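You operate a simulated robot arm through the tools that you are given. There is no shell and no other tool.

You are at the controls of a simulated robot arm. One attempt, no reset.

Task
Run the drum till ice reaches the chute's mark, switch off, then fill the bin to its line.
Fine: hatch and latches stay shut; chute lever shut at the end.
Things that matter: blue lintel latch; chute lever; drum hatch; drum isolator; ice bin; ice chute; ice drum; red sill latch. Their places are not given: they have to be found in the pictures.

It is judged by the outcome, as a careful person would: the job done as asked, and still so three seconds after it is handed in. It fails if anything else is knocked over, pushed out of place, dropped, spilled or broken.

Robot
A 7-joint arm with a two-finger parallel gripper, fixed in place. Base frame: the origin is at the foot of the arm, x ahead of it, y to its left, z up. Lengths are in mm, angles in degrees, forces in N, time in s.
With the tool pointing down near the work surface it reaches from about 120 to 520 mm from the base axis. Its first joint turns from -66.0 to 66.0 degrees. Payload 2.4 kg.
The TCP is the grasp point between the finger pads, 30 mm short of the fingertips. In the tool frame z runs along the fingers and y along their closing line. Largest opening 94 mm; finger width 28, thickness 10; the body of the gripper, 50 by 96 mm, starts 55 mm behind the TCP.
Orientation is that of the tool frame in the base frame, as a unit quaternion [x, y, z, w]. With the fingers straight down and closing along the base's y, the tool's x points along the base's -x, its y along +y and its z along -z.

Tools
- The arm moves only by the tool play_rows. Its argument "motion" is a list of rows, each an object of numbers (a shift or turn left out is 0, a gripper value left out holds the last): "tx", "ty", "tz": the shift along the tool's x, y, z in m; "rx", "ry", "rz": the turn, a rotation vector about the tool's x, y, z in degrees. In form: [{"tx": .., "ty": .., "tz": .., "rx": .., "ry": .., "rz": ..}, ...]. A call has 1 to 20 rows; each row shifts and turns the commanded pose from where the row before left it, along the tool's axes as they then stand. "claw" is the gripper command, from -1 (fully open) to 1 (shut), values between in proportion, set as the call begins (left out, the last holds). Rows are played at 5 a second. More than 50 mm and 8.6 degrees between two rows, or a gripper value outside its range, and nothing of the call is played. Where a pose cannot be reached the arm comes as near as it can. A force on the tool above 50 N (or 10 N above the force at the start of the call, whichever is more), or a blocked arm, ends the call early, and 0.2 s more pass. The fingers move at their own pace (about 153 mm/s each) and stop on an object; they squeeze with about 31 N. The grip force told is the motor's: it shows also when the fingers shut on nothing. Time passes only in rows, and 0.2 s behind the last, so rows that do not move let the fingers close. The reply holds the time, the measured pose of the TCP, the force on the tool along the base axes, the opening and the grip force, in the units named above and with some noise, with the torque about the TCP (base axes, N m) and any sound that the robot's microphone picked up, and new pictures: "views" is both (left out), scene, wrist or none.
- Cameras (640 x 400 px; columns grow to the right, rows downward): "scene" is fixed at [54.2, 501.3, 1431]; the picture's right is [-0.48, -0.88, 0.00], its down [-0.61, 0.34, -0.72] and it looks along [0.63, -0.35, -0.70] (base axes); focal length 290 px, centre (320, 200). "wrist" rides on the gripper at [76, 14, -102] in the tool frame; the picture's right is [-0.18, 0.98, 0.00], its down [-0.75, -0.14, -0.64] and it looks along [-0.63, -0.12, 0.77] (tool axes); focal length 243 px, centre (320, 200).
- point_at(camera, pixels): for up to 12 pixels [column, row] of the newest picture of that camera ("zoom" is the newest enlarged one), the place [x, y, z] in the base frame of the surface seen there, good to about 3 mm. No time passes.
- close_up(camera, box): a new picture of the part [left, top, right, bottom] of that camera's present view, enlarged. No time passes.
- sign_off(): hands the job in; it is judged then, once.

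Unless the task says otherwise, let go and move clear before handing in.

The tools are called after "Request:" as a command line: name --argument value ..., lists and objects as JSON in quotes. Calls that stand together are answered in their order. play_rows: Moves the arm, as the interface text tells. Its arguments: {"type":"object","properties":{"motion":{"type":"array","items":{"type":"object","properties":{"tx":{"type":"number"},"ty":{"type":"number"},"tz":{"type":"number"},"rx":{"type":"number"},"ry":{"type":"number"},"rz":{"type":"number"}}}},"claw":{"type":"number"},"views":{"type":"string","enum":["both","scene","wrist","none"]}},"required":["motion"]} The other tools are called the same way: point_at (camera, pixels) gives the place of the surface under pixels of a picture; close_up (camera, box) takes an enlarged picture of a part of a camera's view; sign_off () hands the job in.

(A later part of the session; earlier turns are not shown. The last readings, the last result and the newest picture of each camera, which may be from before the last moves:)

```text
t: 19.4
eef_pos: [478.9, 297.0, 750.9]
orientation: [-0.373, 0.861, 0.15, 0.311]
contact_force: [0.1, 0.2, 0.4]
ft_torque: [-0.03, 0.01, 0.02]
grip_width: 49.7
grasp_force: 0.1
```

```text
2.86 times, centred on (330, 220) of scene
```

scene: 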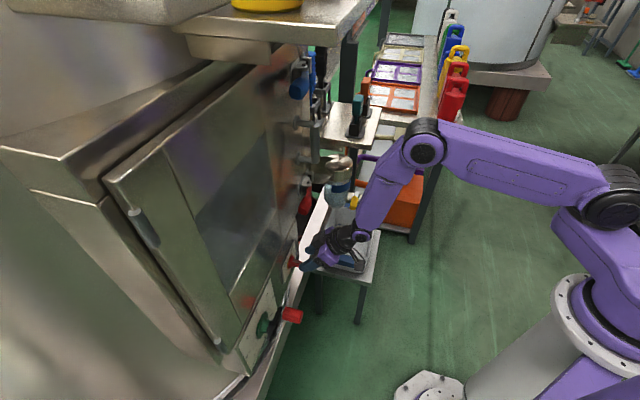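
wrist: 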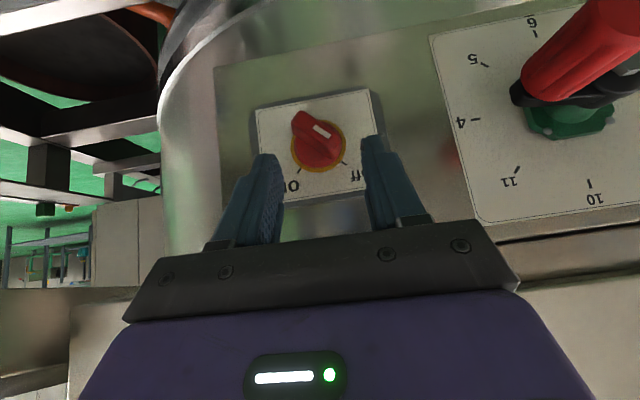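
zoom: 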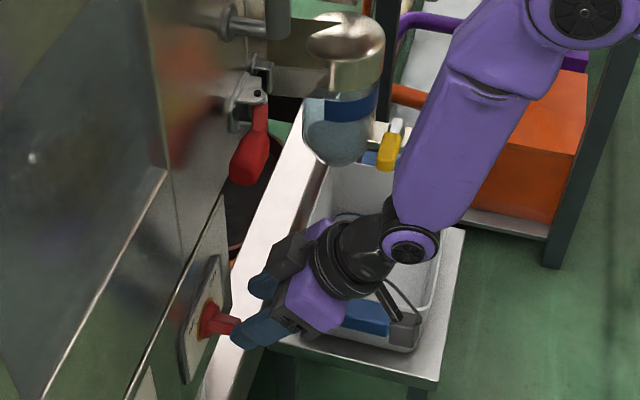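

The fork lines up either side of the bar and the chute stays visible to the scene camera. I'll do the final approach so the finger ends flank the bar's upper tip.

Request:
play_rows --motion '[{"tx": -0.0033, "ty": -0.001, "tz": 0.0126}, {"tx": -0.0033, "ty": -0.001, "tz": 0.0126}, {}]' --views "both"

Request:
close_up --camera "wrist" --box '[220, 70, 440, 230]'

Request:
close_up --camera "scene" --box '[260, 220, 360, 290]'

```text
t: 20.2
eef_pos: [493.4, 310.3, 736.5]
orientation: [-0.373, 0.861, 0.15, 0.311]
contact_force: [0.6, -0.6, -0.1]
ft_torque: [0.01, 0.01, 0.01]
grip_width: 49.7
grasp_force: 0.1
```

scene: 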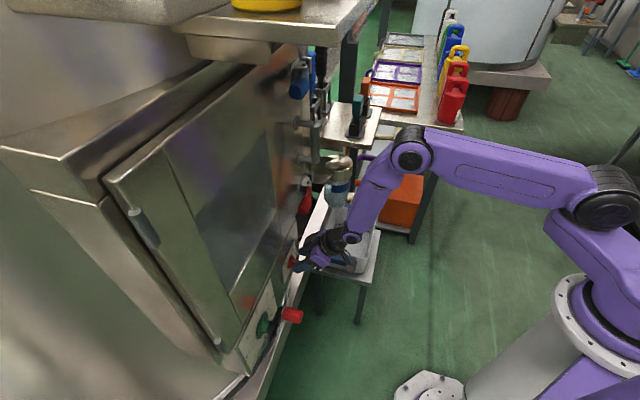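
wrist: 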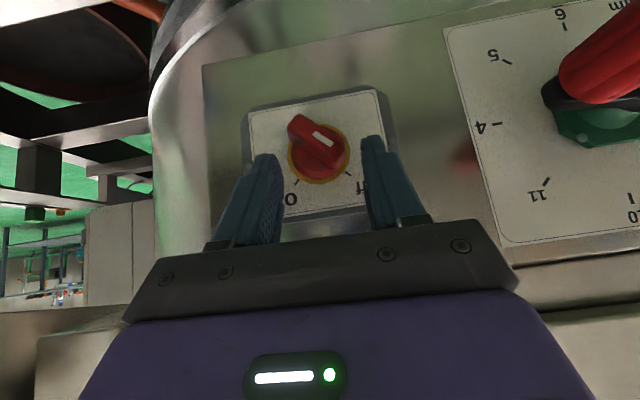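

```text
2.50 times, centred on (330, 150) of wrist
```

zoom: 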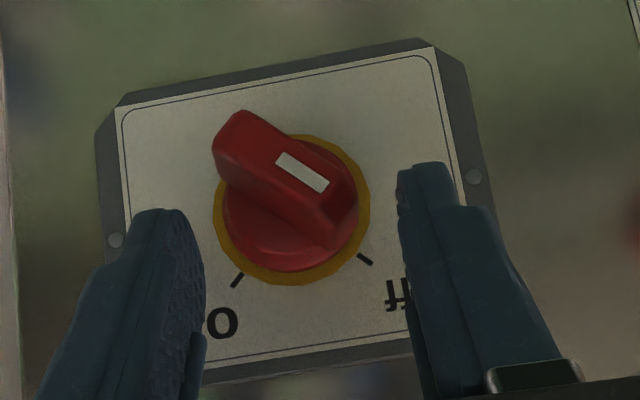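

```text
5.71 times, centred on (310, 255) of scene
```

zoom: 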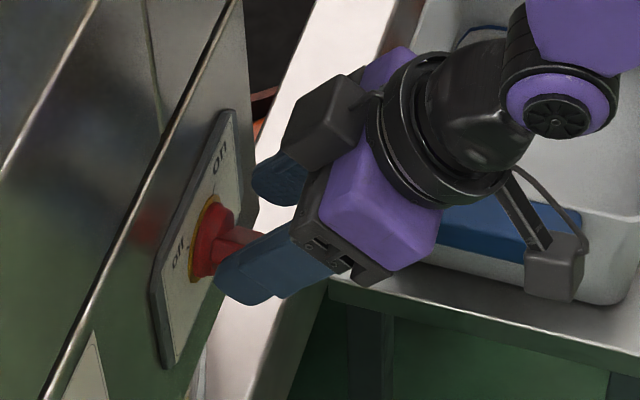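

No contact yet. I'll check the true 3D place of the fingertips against the bar tip.

Request:
close_up --camera "wrist" --box '[220, 70, 440, 230]'

Request:
point_at --camera "zoom" --pixels '[[425, 172], [403, 180], [408, 240], [440, 220], [165, 220], [190, 240], [345, 200], [330, 240], [240, 120], [300, 170], [300, 240], [370, 240]]'

```text
2.50 times, centred on (330, 150) of wrist
```

zoom: 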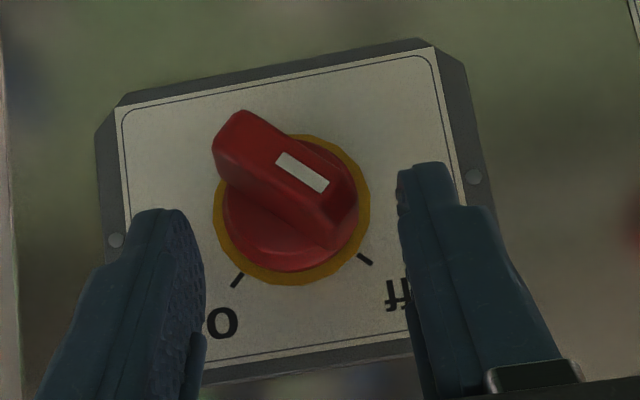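

```text
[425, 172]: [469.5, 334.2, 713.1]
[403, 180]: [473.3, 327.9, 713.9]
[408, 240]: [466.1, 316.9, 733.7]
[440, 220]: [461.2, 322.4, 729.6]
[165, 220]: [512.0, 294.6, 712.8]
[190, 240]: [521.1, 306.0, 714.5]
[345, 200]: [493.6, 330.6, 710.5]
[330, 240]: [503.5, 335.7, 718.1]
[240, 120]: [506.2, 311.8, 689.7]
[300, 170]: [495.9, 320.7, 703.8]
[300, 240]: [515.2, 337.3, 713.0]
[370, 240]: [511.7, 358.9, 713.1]
```

The left finger's inner face is about 5 mm left of the bar tip, but slightly high. I'll sink 7 mm so it engages the bar's flank properly.

Request:
play_rows --motion '[{"tx": 0.003, "ty": -0.0002, "tz": 0.0066}, {}]' --views "scene"

Request:
close_up --camera "scene" --box '[320, 150, 370, 215]'

```text
t: 20.8
eef_pos: [495.7, 311.1, 729.9]
orientation: [-0.372, 0.861, 0.15, 0.312]
contact_force: [1.0, 0.4, 0.4]
ft_torque: [0.0, -0.03, 0.0]
grip_width: 50.0
grasp_force: 0.0
```

scene: 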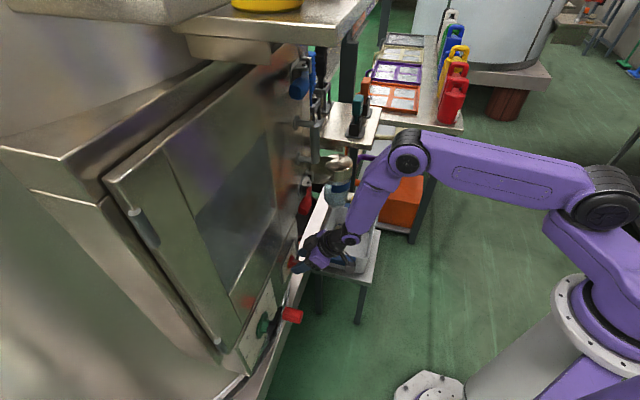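

```text
6.15 times, centred on (345, 182) of scene
```

zoom: 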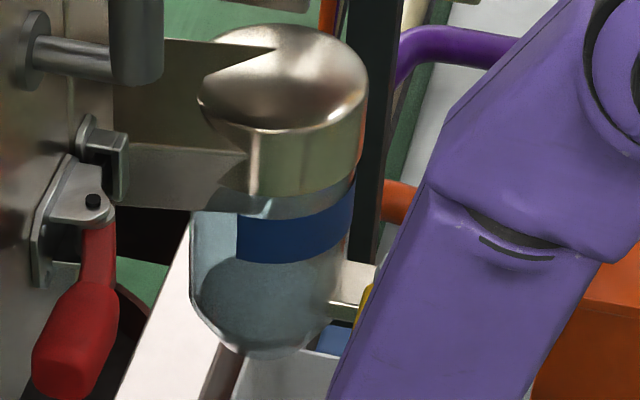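

The chute is visible and empty. Now I'll push the pointer to the right with the left finger in small steps.

Request:
play_rows --motion '[{"ty": -0.007}, {"ty": -0.007}, {"ty": -0.006}]' --views "both"

Request:
close_up --camera "wrist" --box '[220, 70, 440, 230]'

Request:
close_up --camera "scene" --box '[320, 150, 370, 215]'

```text
t: 21.6
eef_pos: [507.2, 302.6, 729.7]
orientation: [-0.378, 0.859, 0.152, 0.311]
contact_force: [-17.9, 11.7, 8.5]
ft_torque: [0.55, 0.36, 0.41]
grip_width: 62.4
grasp_force: 11.1
```

scene: 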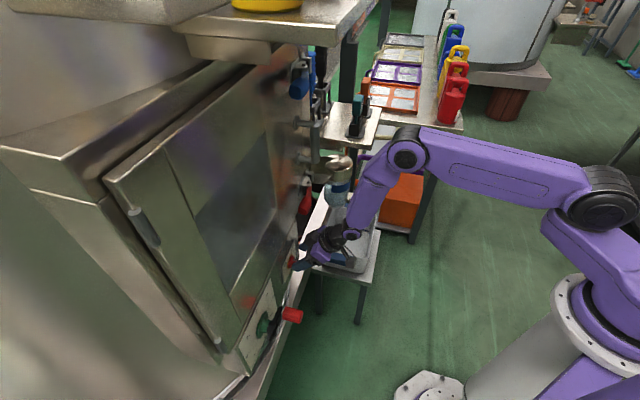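
wrist: 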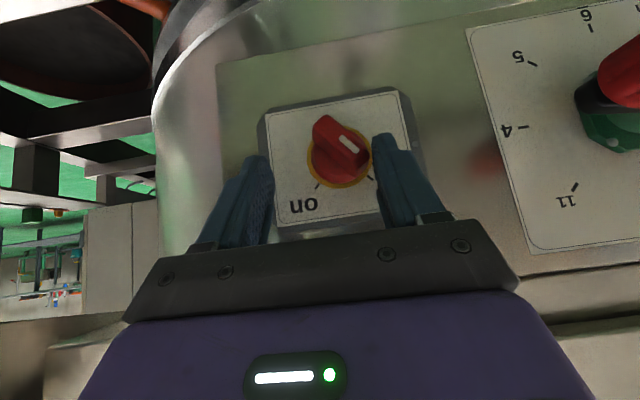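

```text
2.50 times, centred on (330, 150) of wrist
```

zoom: 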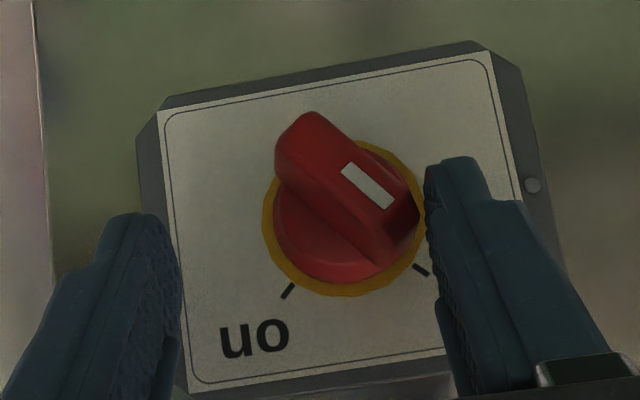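

```text
6.15 times, centred on (345, 182) of scene
```

zoom: 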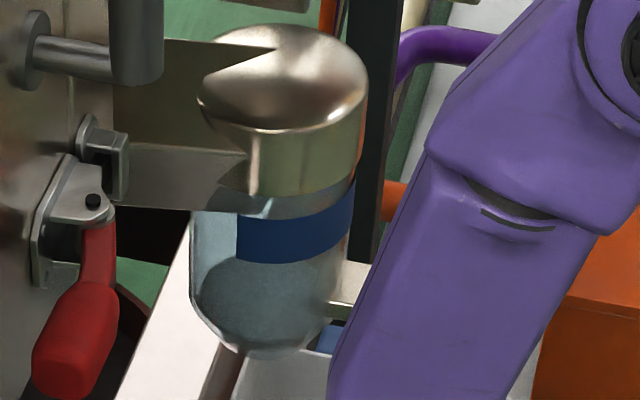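

The fingers are being forced open (width 62, about 21 N); the knob only turned a few degrees, so it is stiff. Fully open, the fingers bear on their end stops and are rigid, so I'll open fully and push again with the left finger.

Request:
play_rows --motion '[{}, {}, {"ty": -0.007}, {"ty": -0.007}]' --claw -1 --views "both"

Request:
close_up --camera "wrist" --box '[240, 70, 460, 230]'

```text
t: 22.6
eef_pos: [519.9, 291.8, 729.0]
orientation: [-0.374, 0.861, 0.15, 0.311]
contact_force: [-8.1, 1.1, 8.1]
ft_torque: [0.48, 0.37, 0.39]
grip_width: 94.2
grasp_force: 0.1
```

scene: 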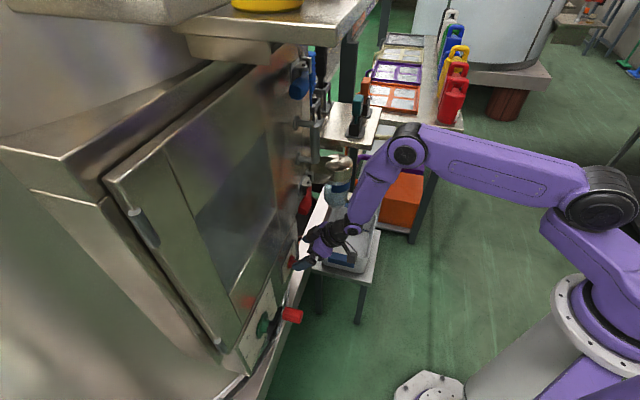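
wrist: 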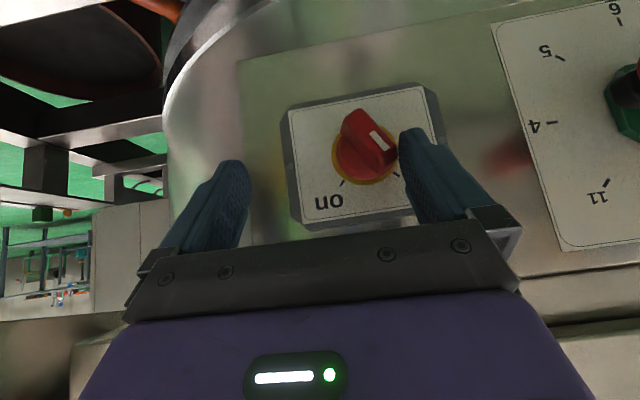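

```text
2.50 times, centred on (350, 150) of wrist
```

zoom: 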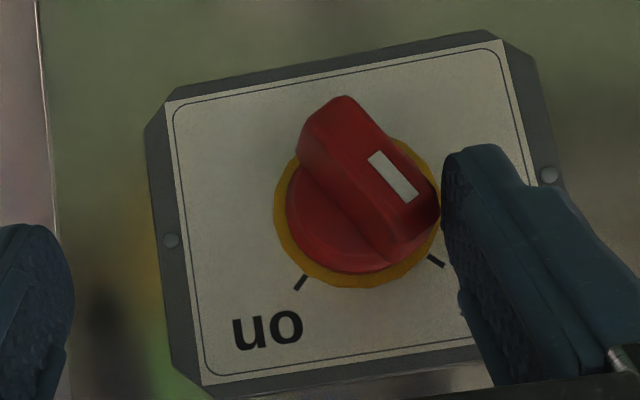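

The fork is rigid now and the bar is turning (tip near zoom (430,225)). I'll continue pushing right.

Request:
play_rows --motion '[{"ty": -0.006}, {"ty": -0.006}]' --views "both"

Request:
close_up --camera "wrist" --box '[240, 70, 460, 230]'

Request:
close_up --camera "scene" --box '[320, 150, 370, 215]'

```text
t: 23.2
eef_pos: [526.3, 284.5, 728.0]
orientation: [-0.377, 0.859, 0.152, 0.31]
contact_force: [-14.2, 10.1, 6.5]
ft_torque: [0.53, 0.63, 0.21]
grip_width: 94.1
grasp_force: 0.1
```

scene: 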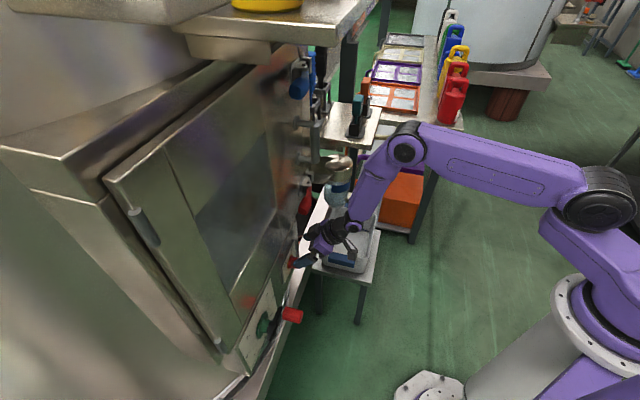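
wrist: 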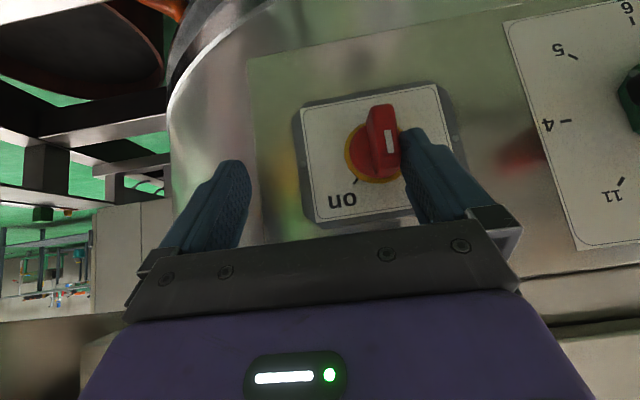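

```text
2.50 times, centred on (350, 150) of wrist
```

zoom: 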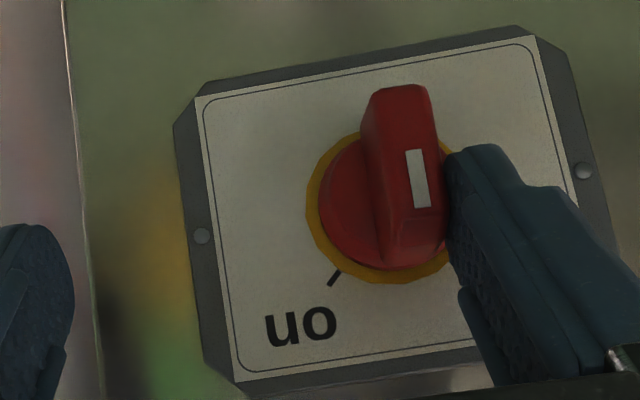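

```text
6.15 times, centred on (345, 182) of scene
```

zoom: 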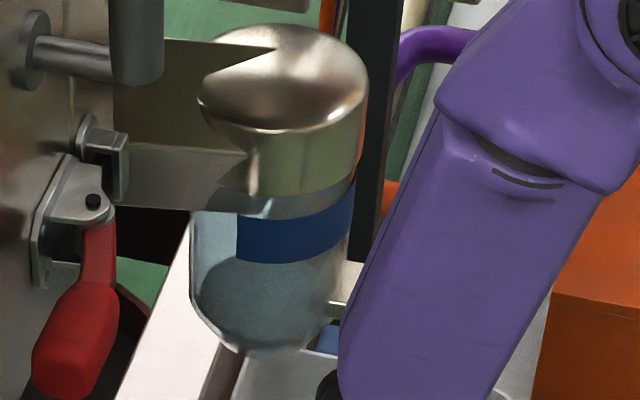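

The pointer is now straight up, about halfway. I'll continue pushing right toward "on".

Request:
play_rows --motion '[{"ty": -0.006}, {"ty": -0.005}]' --views "both"

Request:
close_up --camera "wrist" --box '[260, 70, 480, 230]'

Request:
close_up --camera "scene" --box '[320, 150, 370, 215]'

```text
t: 23.8
eef_pos: [527.8, 285.1, 726.9]
orientation: [-0.386, 0.855, 0.156, 0.308]
contact_force: [-2.7, 2.0, 1.5]
ft_torque: [0.06, 0.15, 0.04]
grip_width: 94.2
grasp_force: 0.1
stopped in row 2: the force on the tool passed its limit at 51 N (the readings are from after the stop); the commanded pose is now the measured one
```

scene: 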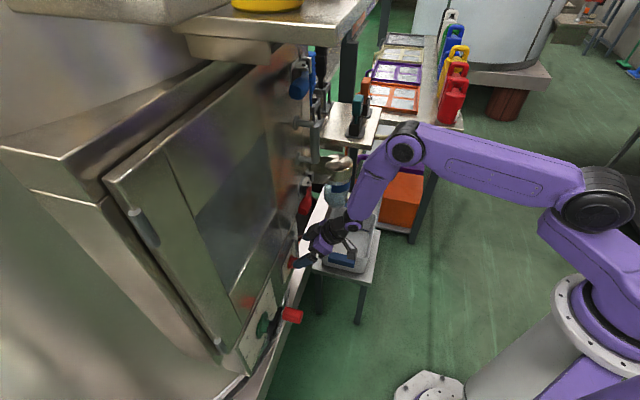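
wrist: 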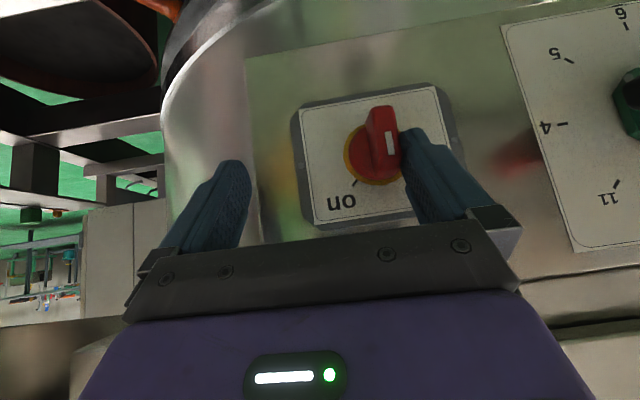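

```text
2.50 times, centred on (370, 150) of wrist
```

zoom: 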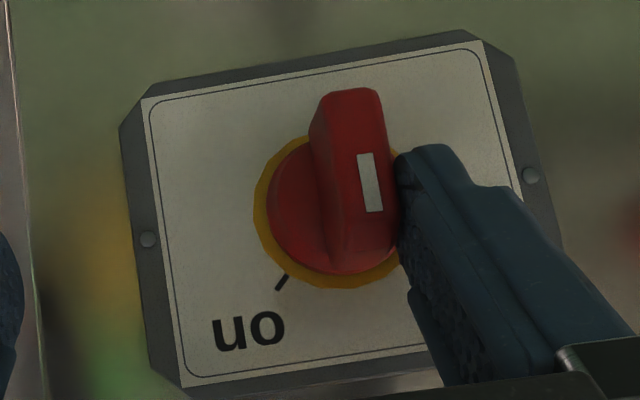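

```text
6.15 times, centred on (345, 182) of scene
```

zoom: 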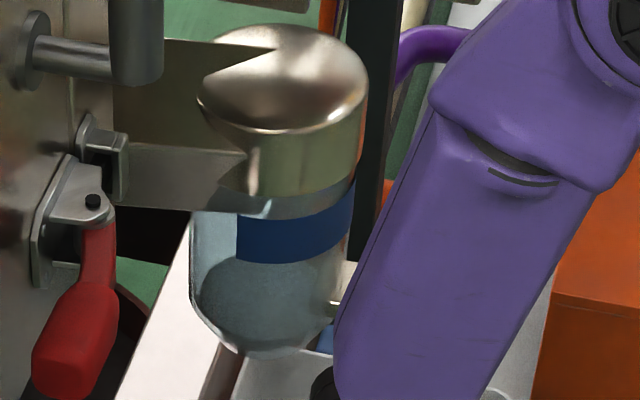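

Pushing stopped at 51 N with the bar straight up. The fingertip is too low and deep here (short lever arm, perhaps rubbing the disc). I'll ease off left, raise it about 9 mm and retract 5 mm, so it pushes on the bar's tip.

Request:
play_rows --motion '[{"tx": -0.002, "ty": 0.0026, "tz": -0.01}, {}]' --views "both"

Request:
close_up --camera "wrist" --box '[260, 70, 480, 230]'

Request:
close_up --camera "scene" --box '[320, 150, 370, 215]'

```text
t: 24.4
eef_pos: [523.8, 283.4, 736.4]
orientation: [-0.385, 0.856, 0.154, 0.307]
contact_force: [-0.8, 0.2, -0.3]
ft_torque: [-0.04, 0.04, 0.01]
grip_width: 94.0
grasp_force: 0.0
```

scene: 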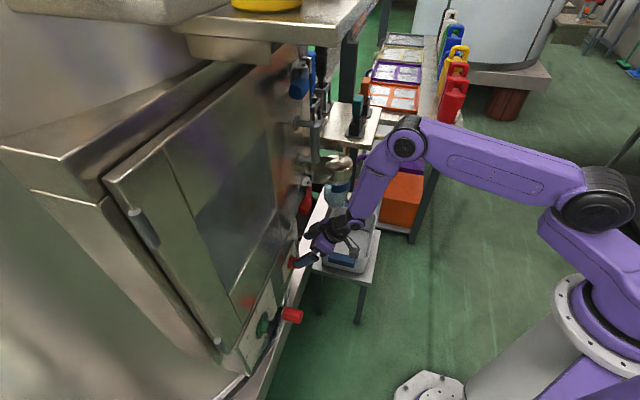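
wrist: 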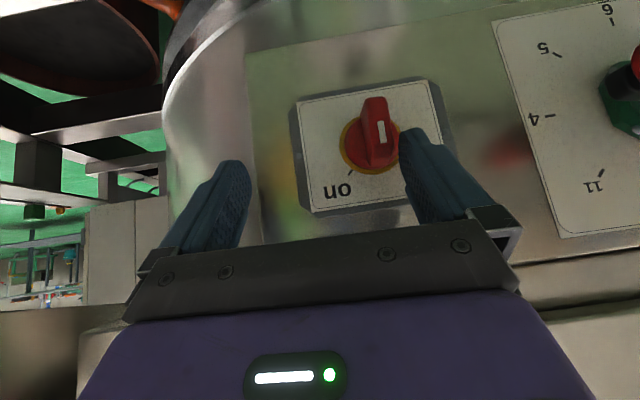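

```text
2.50 times, centred on (370, 150) of wrist
```

zoom: 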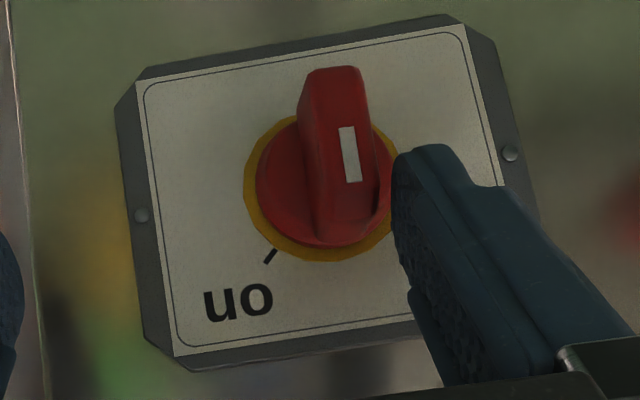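

```text
6.15 times, centred on (345, 182) of scene
```

zoom: 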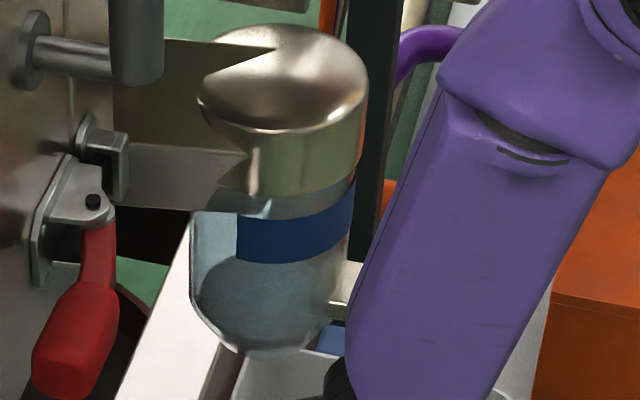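

The knob stays put midway (straight up) by friction. I'll push right again from the better height.

Request:
play_rows --motion '[{"ty": -0.005}, {"ty": -0.005}]' --views "both"

Request:
close_up --camera "wrist" --box '[260, 70, 480, 230]'

Request:
close_up --camera "scene" --box '[320, 150, 370, 215]'

```text
t: 25.0
eef_pos: [526.1, 281.6, 735.6]
orientation: [-0.391, 0.853, 0.158, 0.307]
contact_force: [-23.7, 12.4, 9.6]
ft_torque: [1.07, 0.83, 0.49]
grip_width: 94.2
grasp_force: 0.2
```

scene: 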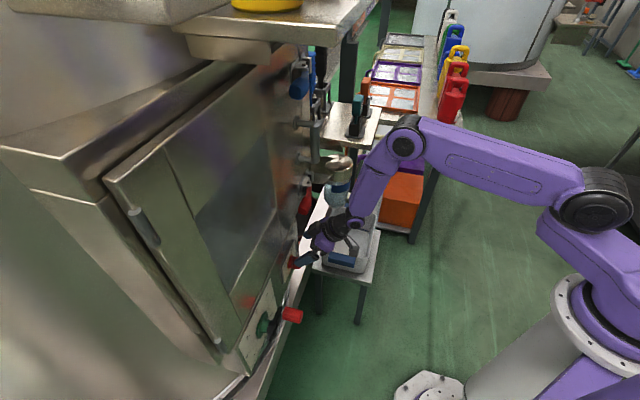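
wrist: 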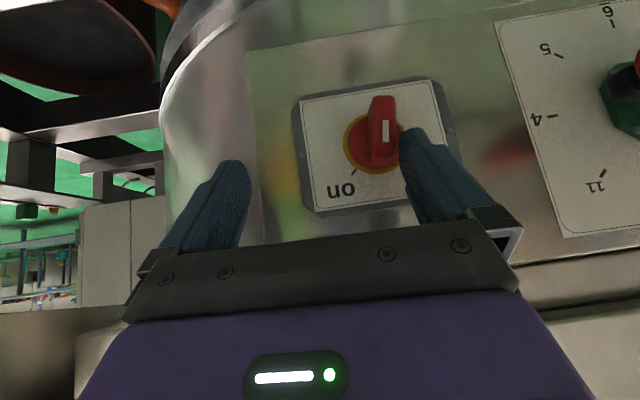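

```text
2.50 times, centred on (370, 150) of wrist
```

zoom: 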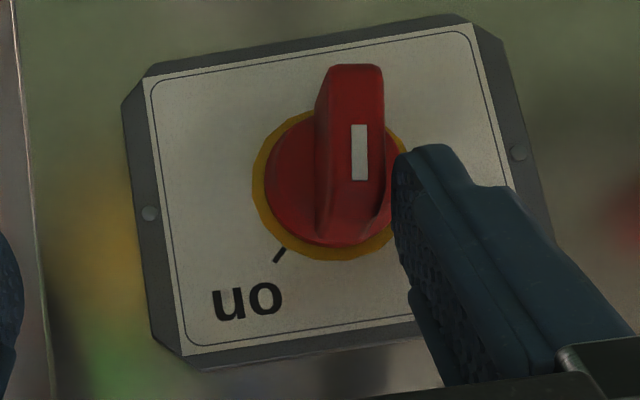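

```text
6.15 times, centred on (345, 182) of scene
```

zoom: 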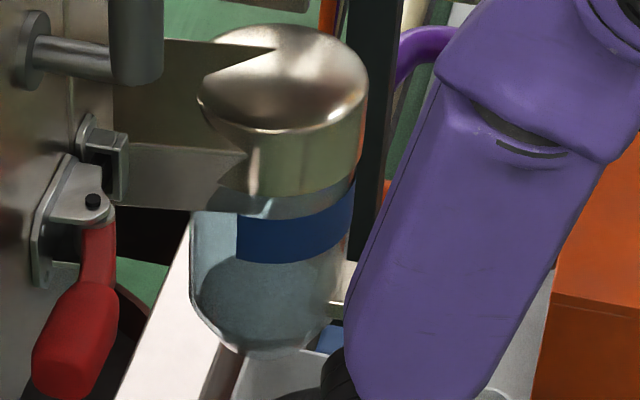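

The bar moved slightly past vertical at about 28 N, and the arm is yielding a little. I'll keep pressing.

Request:
play_rows --motion '[{"ty": -0.005}, {"ty": -0.005}]' --views "both"

Request:
close_up --camera "wrist" --box '[260, 70, 480, 230]'

Request:
close_up --camera "scene" --box '[320, 150, 370, 215]'

```text
t: 25.5
eef_pos: [527.7, 283.6, 733.9]
orientation: [-0.396, 0.851, 0.159, 0.306]
contact_force: [-3.9, 1.3, 0.8]
ft_torque: [0.15, 0.16, 0.08]
grip_width: 93.9
grasp_force: 0.1
stopped in row 2: the force on the tool passed its limit at 53 N (the readings are from after the stop); the commanded pose is now the measured one
```

scene: 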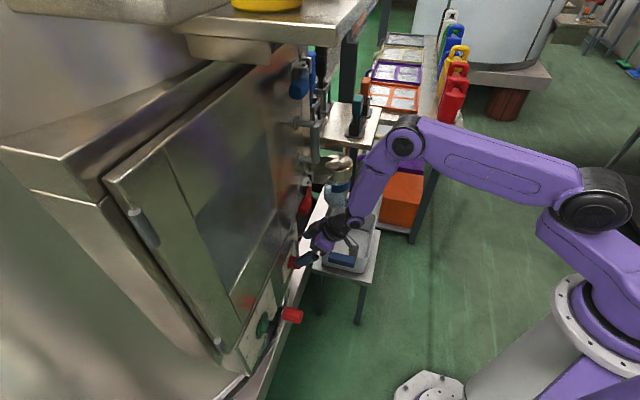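
wrist: 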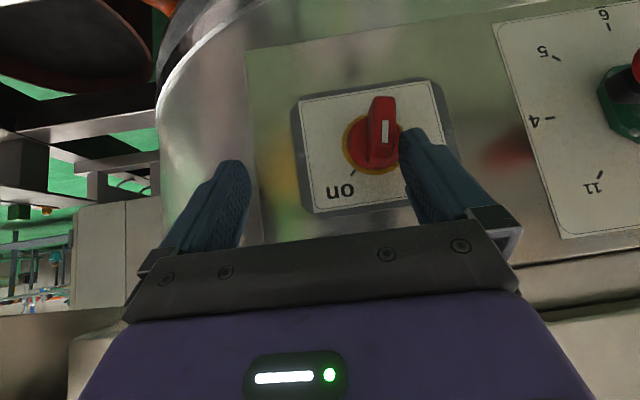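

```text
2.50 times, centred on (370, 150) of wrist
```

zoom: 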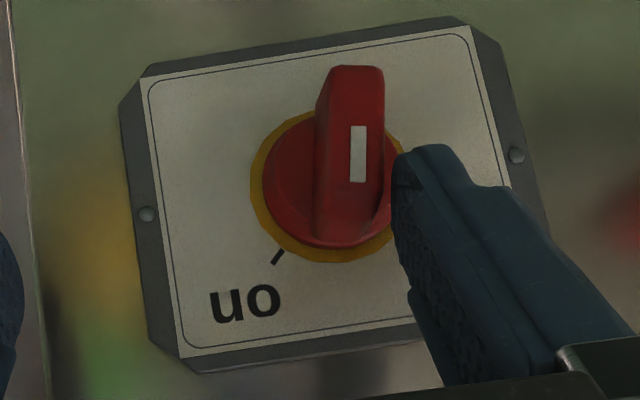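

```text
6.15 times, centred on (345, 182) of scene
```

zoom: 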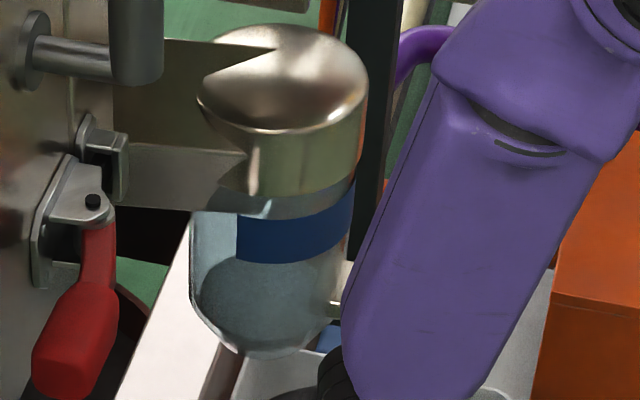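

Stopped again at 53 N near vertical. I suspect the fingertip is blocked by the round disc under the bar rather than pushing only the bar, so I'll measure the contact geometry.

Request:
close_up --camera "wrist" --box '[340, 80, 440, 180]'

Request:
point_at --camera "zoom" --pixels '[[300, 200], [310, 240], [318, 300], [345, 195], [370, 190], [280, 200], [275, 260], [255, 300], [262, 100], [230, 330], [180, 150], [200, 75]]'

```text
4.00 times, centred on (390, 130) of wrist
```

zoom: 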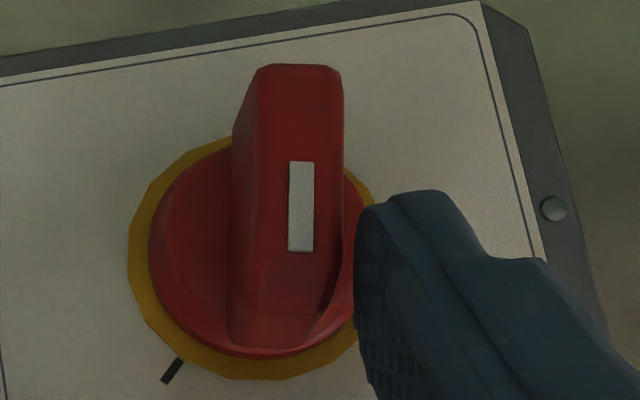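

```text
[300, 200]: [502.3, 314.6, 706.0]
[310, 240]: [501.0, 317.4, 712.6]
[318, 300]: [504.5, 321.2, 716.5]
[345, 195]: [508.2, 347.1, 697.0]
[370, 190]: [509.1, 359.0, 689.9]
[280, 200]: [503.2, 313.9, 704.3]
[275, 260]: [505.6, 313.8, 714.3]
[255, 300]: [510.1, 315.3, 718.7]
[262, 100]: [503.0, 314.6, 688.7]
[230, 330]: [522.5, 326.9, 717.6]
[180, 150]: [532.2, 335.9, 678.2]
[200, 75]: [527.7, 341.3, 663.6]
```

Request:
point_at --camera "zoom" --pixels '[[365, 220], [362, 260], [366, 300], [380, 210], [410, 205], [440, 210], [400, 250], [372, 340], [385, 380], [352, 250], [348, 300], [355, 180]]'

```text
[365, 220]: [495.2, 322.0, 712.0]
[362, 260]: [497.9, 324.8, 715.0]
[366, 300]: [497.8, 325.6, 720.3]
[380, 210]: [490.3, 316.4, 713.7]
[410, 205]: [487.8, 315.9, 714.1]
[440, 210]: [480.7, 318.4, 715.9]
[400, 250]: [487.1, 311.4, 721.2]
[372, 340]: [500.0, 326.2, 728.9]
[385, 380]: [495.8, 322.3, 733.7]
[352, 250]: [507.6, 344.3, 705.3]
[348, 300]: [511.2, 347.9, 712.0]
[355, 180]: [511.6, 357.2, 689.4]
```

The pad sits on the bar's left flank, so the blockage may be elsewhere. The right finger (235,190 in wrist view) is near the curved steel edge, so I'll measure that.

Request:
point_at --camera "wrist" --pixels '[[235, 165], [225, 165], [245, 170], [215, 150], [200, 130], [180, 170], [190, 200], [250, 120], [255, 200], [240, 60], [170, 110], [245, 190]]'

Request:
close_up --camera "wrist" --box '[130, 40, 330, 260]'

Request:
close_up --camera "scene" --box '[270, 215, 390, 285]'

```text
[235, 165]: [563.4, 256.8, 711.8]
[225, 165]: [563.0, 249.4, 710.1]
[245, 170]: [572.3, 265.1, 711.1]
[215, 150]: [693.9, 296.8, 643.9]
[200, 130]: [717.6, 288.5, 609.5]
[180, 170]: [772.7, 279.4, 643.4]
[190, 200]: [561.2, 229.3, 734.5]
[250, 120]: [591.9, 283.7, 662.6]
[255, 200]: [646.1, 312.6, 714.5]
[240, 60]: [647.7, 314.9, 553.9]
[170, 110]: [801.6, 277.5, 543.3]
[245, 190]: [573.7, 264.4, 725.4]
```

```text
1.82 times, centred on (230, 150) of wrist
```

zoom: 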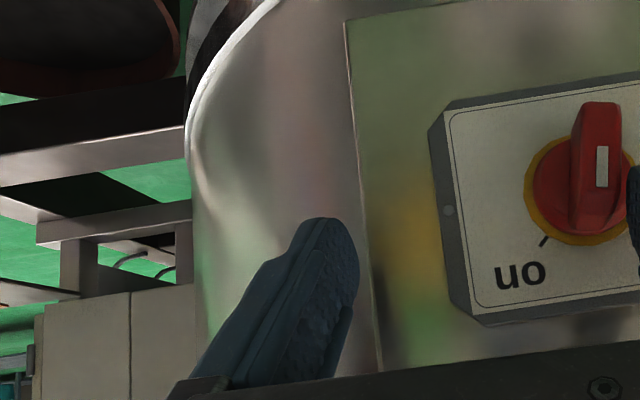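

```text
5.33 times, centred on (330, 250) of scene
```

zoom: 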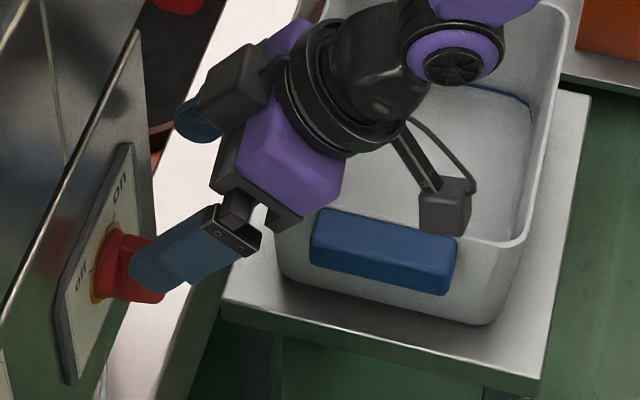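

The right finger is in free air, and the knob is now about 13° past vertical. The push is hard because the contact is low on the bar with a short lever. I'll ease off, raise 6 mm, correct the yaw deflection and push nearer the tip.

Request:
play_rows --motion '[{"tx": -0.0039, "ty": 0.0042, "tz": -0.0046}, {"rx": 4.2, "ry": -0.2, "rz": 5.0}, {"ty": -0.006}, {"ty": -0.004}]' --views "both"

Request:
close_up --camera "wrist" --box '[340, 80, 440, 180]'

Request:
close_up --camera "scene" --box '[320, 150, 370, 215]'

```text
t: 26.5
eef_pos: [531.9, 276.1, 740.5]
orientation: [-0.346, 0.872, 0.142, 0.316]
contact_force: [-1.4, 1.8, 3.1]
ft_torque: [0.18, 0.08, -0.03]
grip_width: 94.2
grasp_force: 0.1
```

scene: 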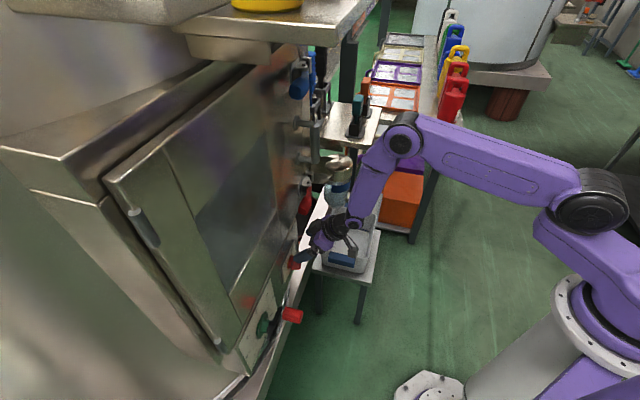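
wrist: 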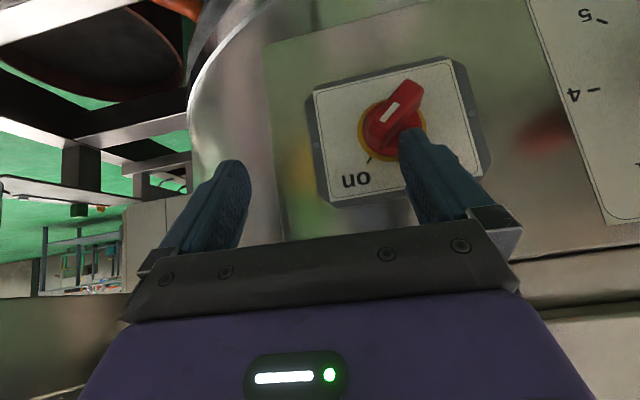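

```text
4.00 times, centred on (390, 130) of wrist
```

zoom: 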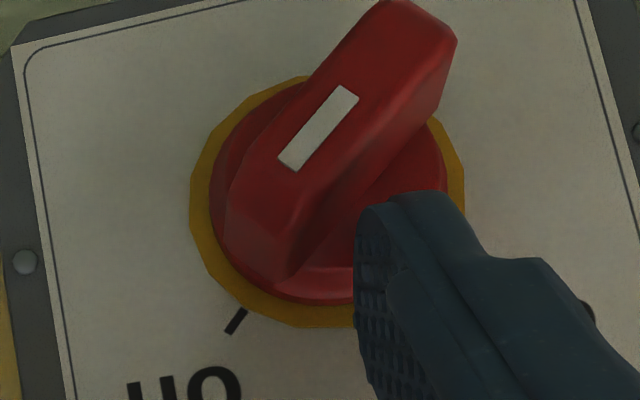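

```text
6.15 times, centred on (345, 182) of scene
```

zoom: 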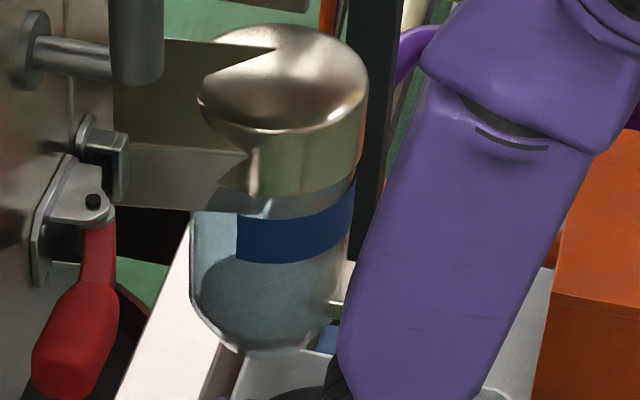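

The knob has snapped to "on" (pointer toward the "on" tick at zoom (237,320)). The chute looks empty so far. I'll move the fork left so the right finger is ready to push back to off, while watching the chute.

Request:
play_rows --motion '[{"tx": 0.002, "ty": 0.034}, {"tx": 0.002, "ty": 0.034}]' --views "both"

Request:
close_up --camera "scene" --box '[320, 150, 370, 215]'

Request:
close_up --camera "wrist" --box '[200, 60, 420, 220]'

```text
t: 27.1
eef_pos: [482.1, 324.7, 739.8]
orientation: [-0.345, 0.873, 0.141, 0.315]
contact_force: [0.4, -0.5, -0.4]
ft_torque: [-0.01, 0.02, 0.0]
grip_width: 94.0
grasp_force: 0.0
```

scene: 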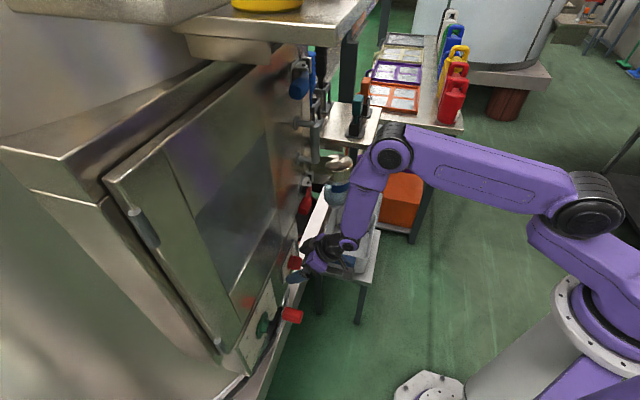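
wrist: 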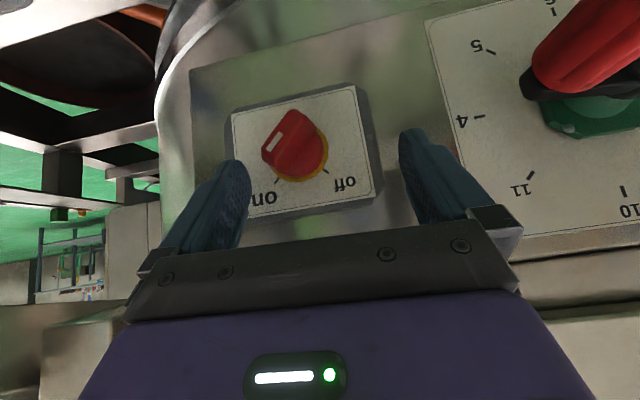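

```text
6.15 times, centred on (345, 182) of scene
```

zoom: 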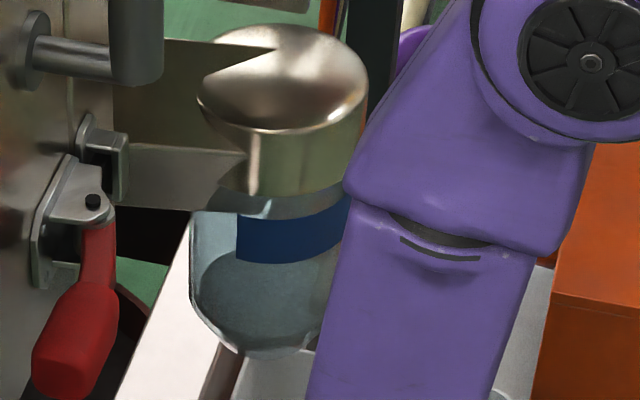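

```text
2.50 times, centred on (310, 140) of wrist
```

zoom: 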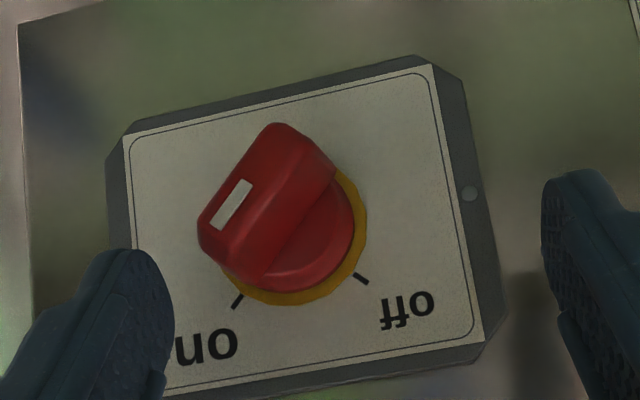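

The knob is fully on, aligned with its tick. There's no ice in the chute yet, so I'll wait briefly and watch.

Request:
play_rows --motion '[{}, {}]' --views "scene"

Request:
close_up --camera "scene" --box '[320, 150, 370, 215]'

```text
t: 27.7
eef_pos: [481.4, 325.0, 741.1]
orientation: [-0.346, 0.872, 0.141, 0.314]
contact_force: [-0.5, 0.4, 0.6]
ft_torque: [-0.02, 0.01, 0.03]
grip_width: 93.9
grasp_force: 0.0
```

scene: 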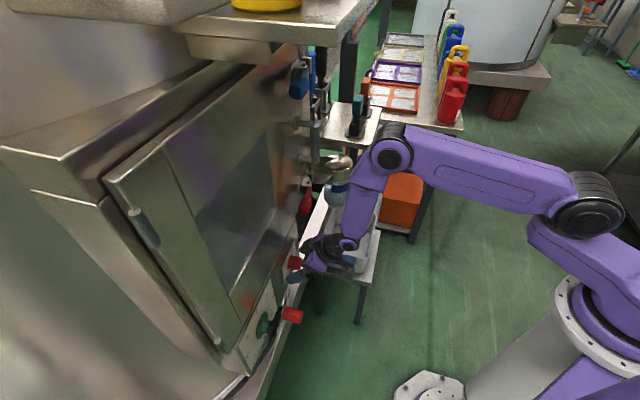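

```text
6.15 times, centred on (345, 182) of scene
```

zoom: 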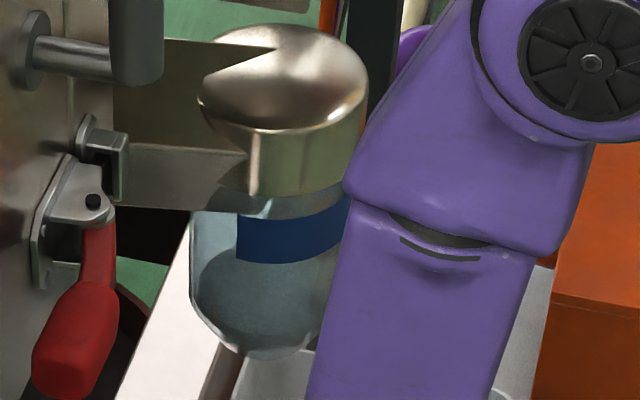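

The surface inside the chute seems to have shifted slightly. I'll zoom tighter and use point readings to get the ice level.

Request:
close_up --camera "scene" --box '[330, 172, 356, 212]'

Request:
point_at --camera "scene" --pixels '[[333, 192], [335, 196], [338, 198], [340, 200], [342, 202], [345, 204], [333, 188], [336, 204], [340, 195], [330, 185]]'

```text
10.00 times, centred on (343, 192) of scene
```

zoom: 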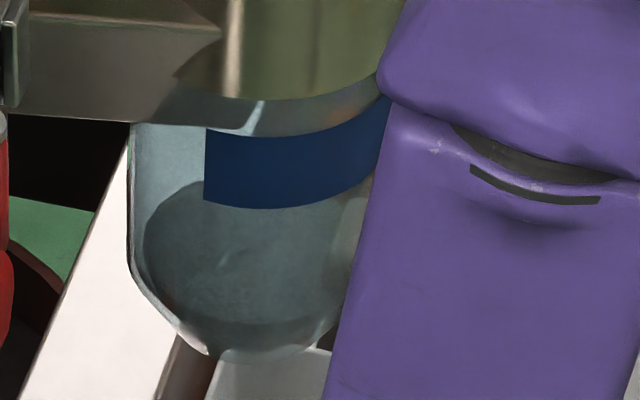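

```text
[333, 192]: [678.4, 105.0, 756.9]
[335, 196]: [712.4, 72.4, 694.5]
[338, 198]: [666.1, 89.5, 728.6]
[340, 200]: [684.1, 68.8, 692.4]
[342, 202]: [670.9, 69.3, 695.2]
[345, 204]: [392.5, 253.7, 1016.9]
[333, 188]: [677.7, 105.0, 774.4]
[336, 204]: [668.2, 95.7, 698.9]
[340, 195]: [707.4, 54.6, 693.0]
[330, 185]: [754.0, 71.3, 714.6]
```

A surface inside the chute reads z≈693. I'll wait one short step and compare.

Request:
play_rows --motion '[{}, {}]' --views "scene"

Request:
close_up --camera "scene" --box '[330, 172, 356, 212]'

Request:
point_at --camera "scene" --pixels '[[335, 196], [340, 200], [342, 202], [340, 195], [338, 193], [337, 199], [341, 197], [334, 194]]'

```text
t: 28.3
eef_pos: [482.6, 323.7, 741.5]
orientation: [-0.347, 0.872, 0.142, 0.314]
contact_force: [0.4, 0.4, 0.1]
ft_torque: [0.03, 0.03, -0.01]
grip_width: 94.1
grasp_force: 0.0
```

scene: 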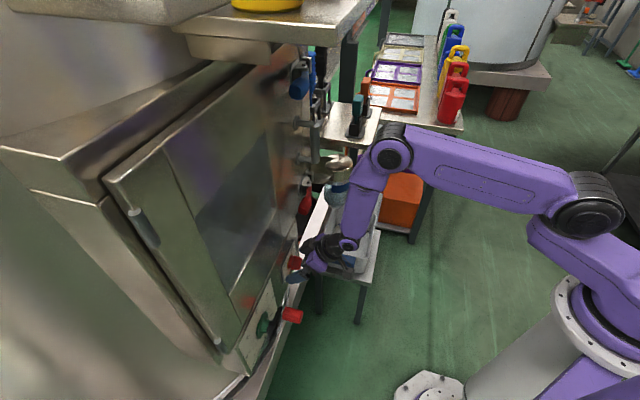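

```text
10.00 times, centred on (343, 192) of scene
```

zoom: 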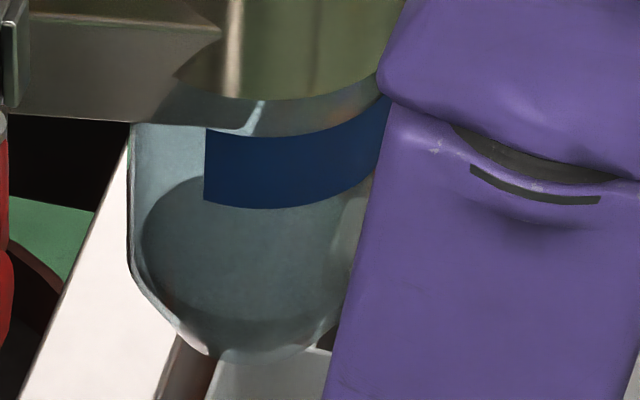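

```text
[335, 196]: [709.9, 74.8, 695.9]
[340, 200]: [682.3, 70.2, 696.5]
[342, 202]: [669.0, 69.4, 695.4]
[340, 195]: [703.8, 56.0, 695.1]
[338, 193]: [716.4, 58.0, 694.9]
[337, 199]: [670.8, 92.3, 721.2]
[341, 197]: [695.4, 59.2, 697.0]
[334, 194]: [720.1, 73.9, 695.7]
```

The ice surface is rising, from about 693 to about 696 in 0.6 s. At roughly 5 mm/s there's time, so I'll wait 2 s and refine the rate.

Request:
play_rows --motion '[{}, {}, {}, {}, {}, {}, {}, {}, {}]' --views "scene"

Request:
close_up --camera "scene" --box '[330, 172, 356, 212]'

Request:
point_at --camera "scene" --pixels '[[335, 196], [340, 200], [342, 202], [340, 195], [338, 193], [341, 197], [334, 194], [339, 191]]'

```text
t: 30.3
eef_pos: [482.8, 324.1, 740.6]
orientation: [-0.346, 0.872, 0.142, 0.315]
contact_force: [-0.9, 0.5, -0.5]
ft_torque: [0.0, 0.01, 0.01]
grip_width: 94.1
grasp_force: 0.0
```

scene: 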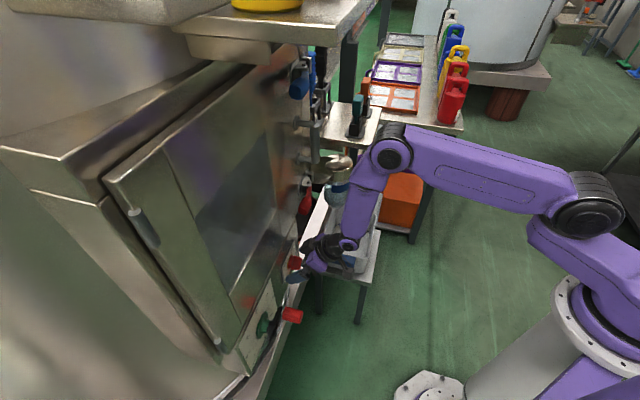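

```text
10.00 times, centred on (343, 192) of scene
```

zoom: 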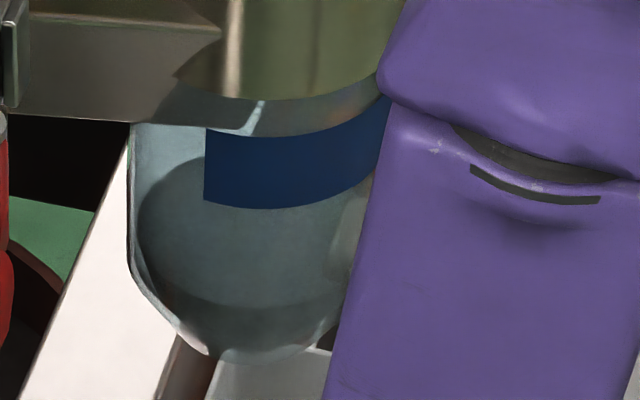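

```text
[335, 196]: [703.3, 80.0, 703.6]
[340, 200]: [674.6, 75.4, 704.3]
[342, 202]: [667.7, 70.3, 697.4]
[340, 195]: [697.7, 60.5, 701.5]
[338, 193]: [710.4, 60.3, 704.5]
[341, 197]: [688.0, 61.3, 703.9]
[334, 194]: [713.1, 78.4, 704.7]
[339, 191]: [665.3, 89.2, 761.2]
```

The level is now about 703.7, rising about 4 mm/s. I'll measure the band's exact lower and upper edges.

Request:
point_at --camera "zoom" --pixels '[[215, 195], [250, 202], [280, 203], [310, 200], [340, 190], [365, 175], [215, 135], [250, 140], [280, 140], [310, 136], [340, 126], [370, 110]]'

Request:
point_at --camera "zoom" --pixels '[[215, 208], [250, 213], [280, 215], [310, 211], [340, 203], [360, 190], [250, 128], [280, 128], [310, 124], [340, 115]]'

```text
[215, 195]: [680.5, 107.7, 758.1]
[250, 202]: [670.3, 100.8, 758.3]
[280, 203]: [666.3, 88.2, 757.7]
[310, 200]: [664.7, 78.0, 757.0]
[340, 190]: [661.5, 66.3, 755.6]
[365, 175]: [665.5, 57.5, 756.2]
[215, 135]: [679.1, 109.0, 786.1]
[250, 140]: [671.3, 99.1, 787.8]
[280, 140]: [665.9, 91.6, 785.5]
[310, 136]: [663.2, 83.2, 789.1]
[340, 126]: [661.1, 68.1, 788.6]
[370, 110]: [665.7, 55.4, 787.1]
```

```text
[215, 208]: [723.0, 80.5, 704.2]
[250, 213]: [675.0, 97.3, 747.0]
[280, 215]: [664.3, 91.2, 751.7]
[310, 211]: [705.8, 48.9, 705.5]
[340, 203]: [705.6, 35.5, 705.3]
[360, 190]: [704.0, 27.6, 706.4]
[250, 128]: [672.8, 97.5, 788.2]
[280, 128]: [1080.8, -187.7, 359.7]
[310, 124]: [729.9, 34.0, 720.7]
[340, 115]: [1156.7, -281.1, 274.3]
```

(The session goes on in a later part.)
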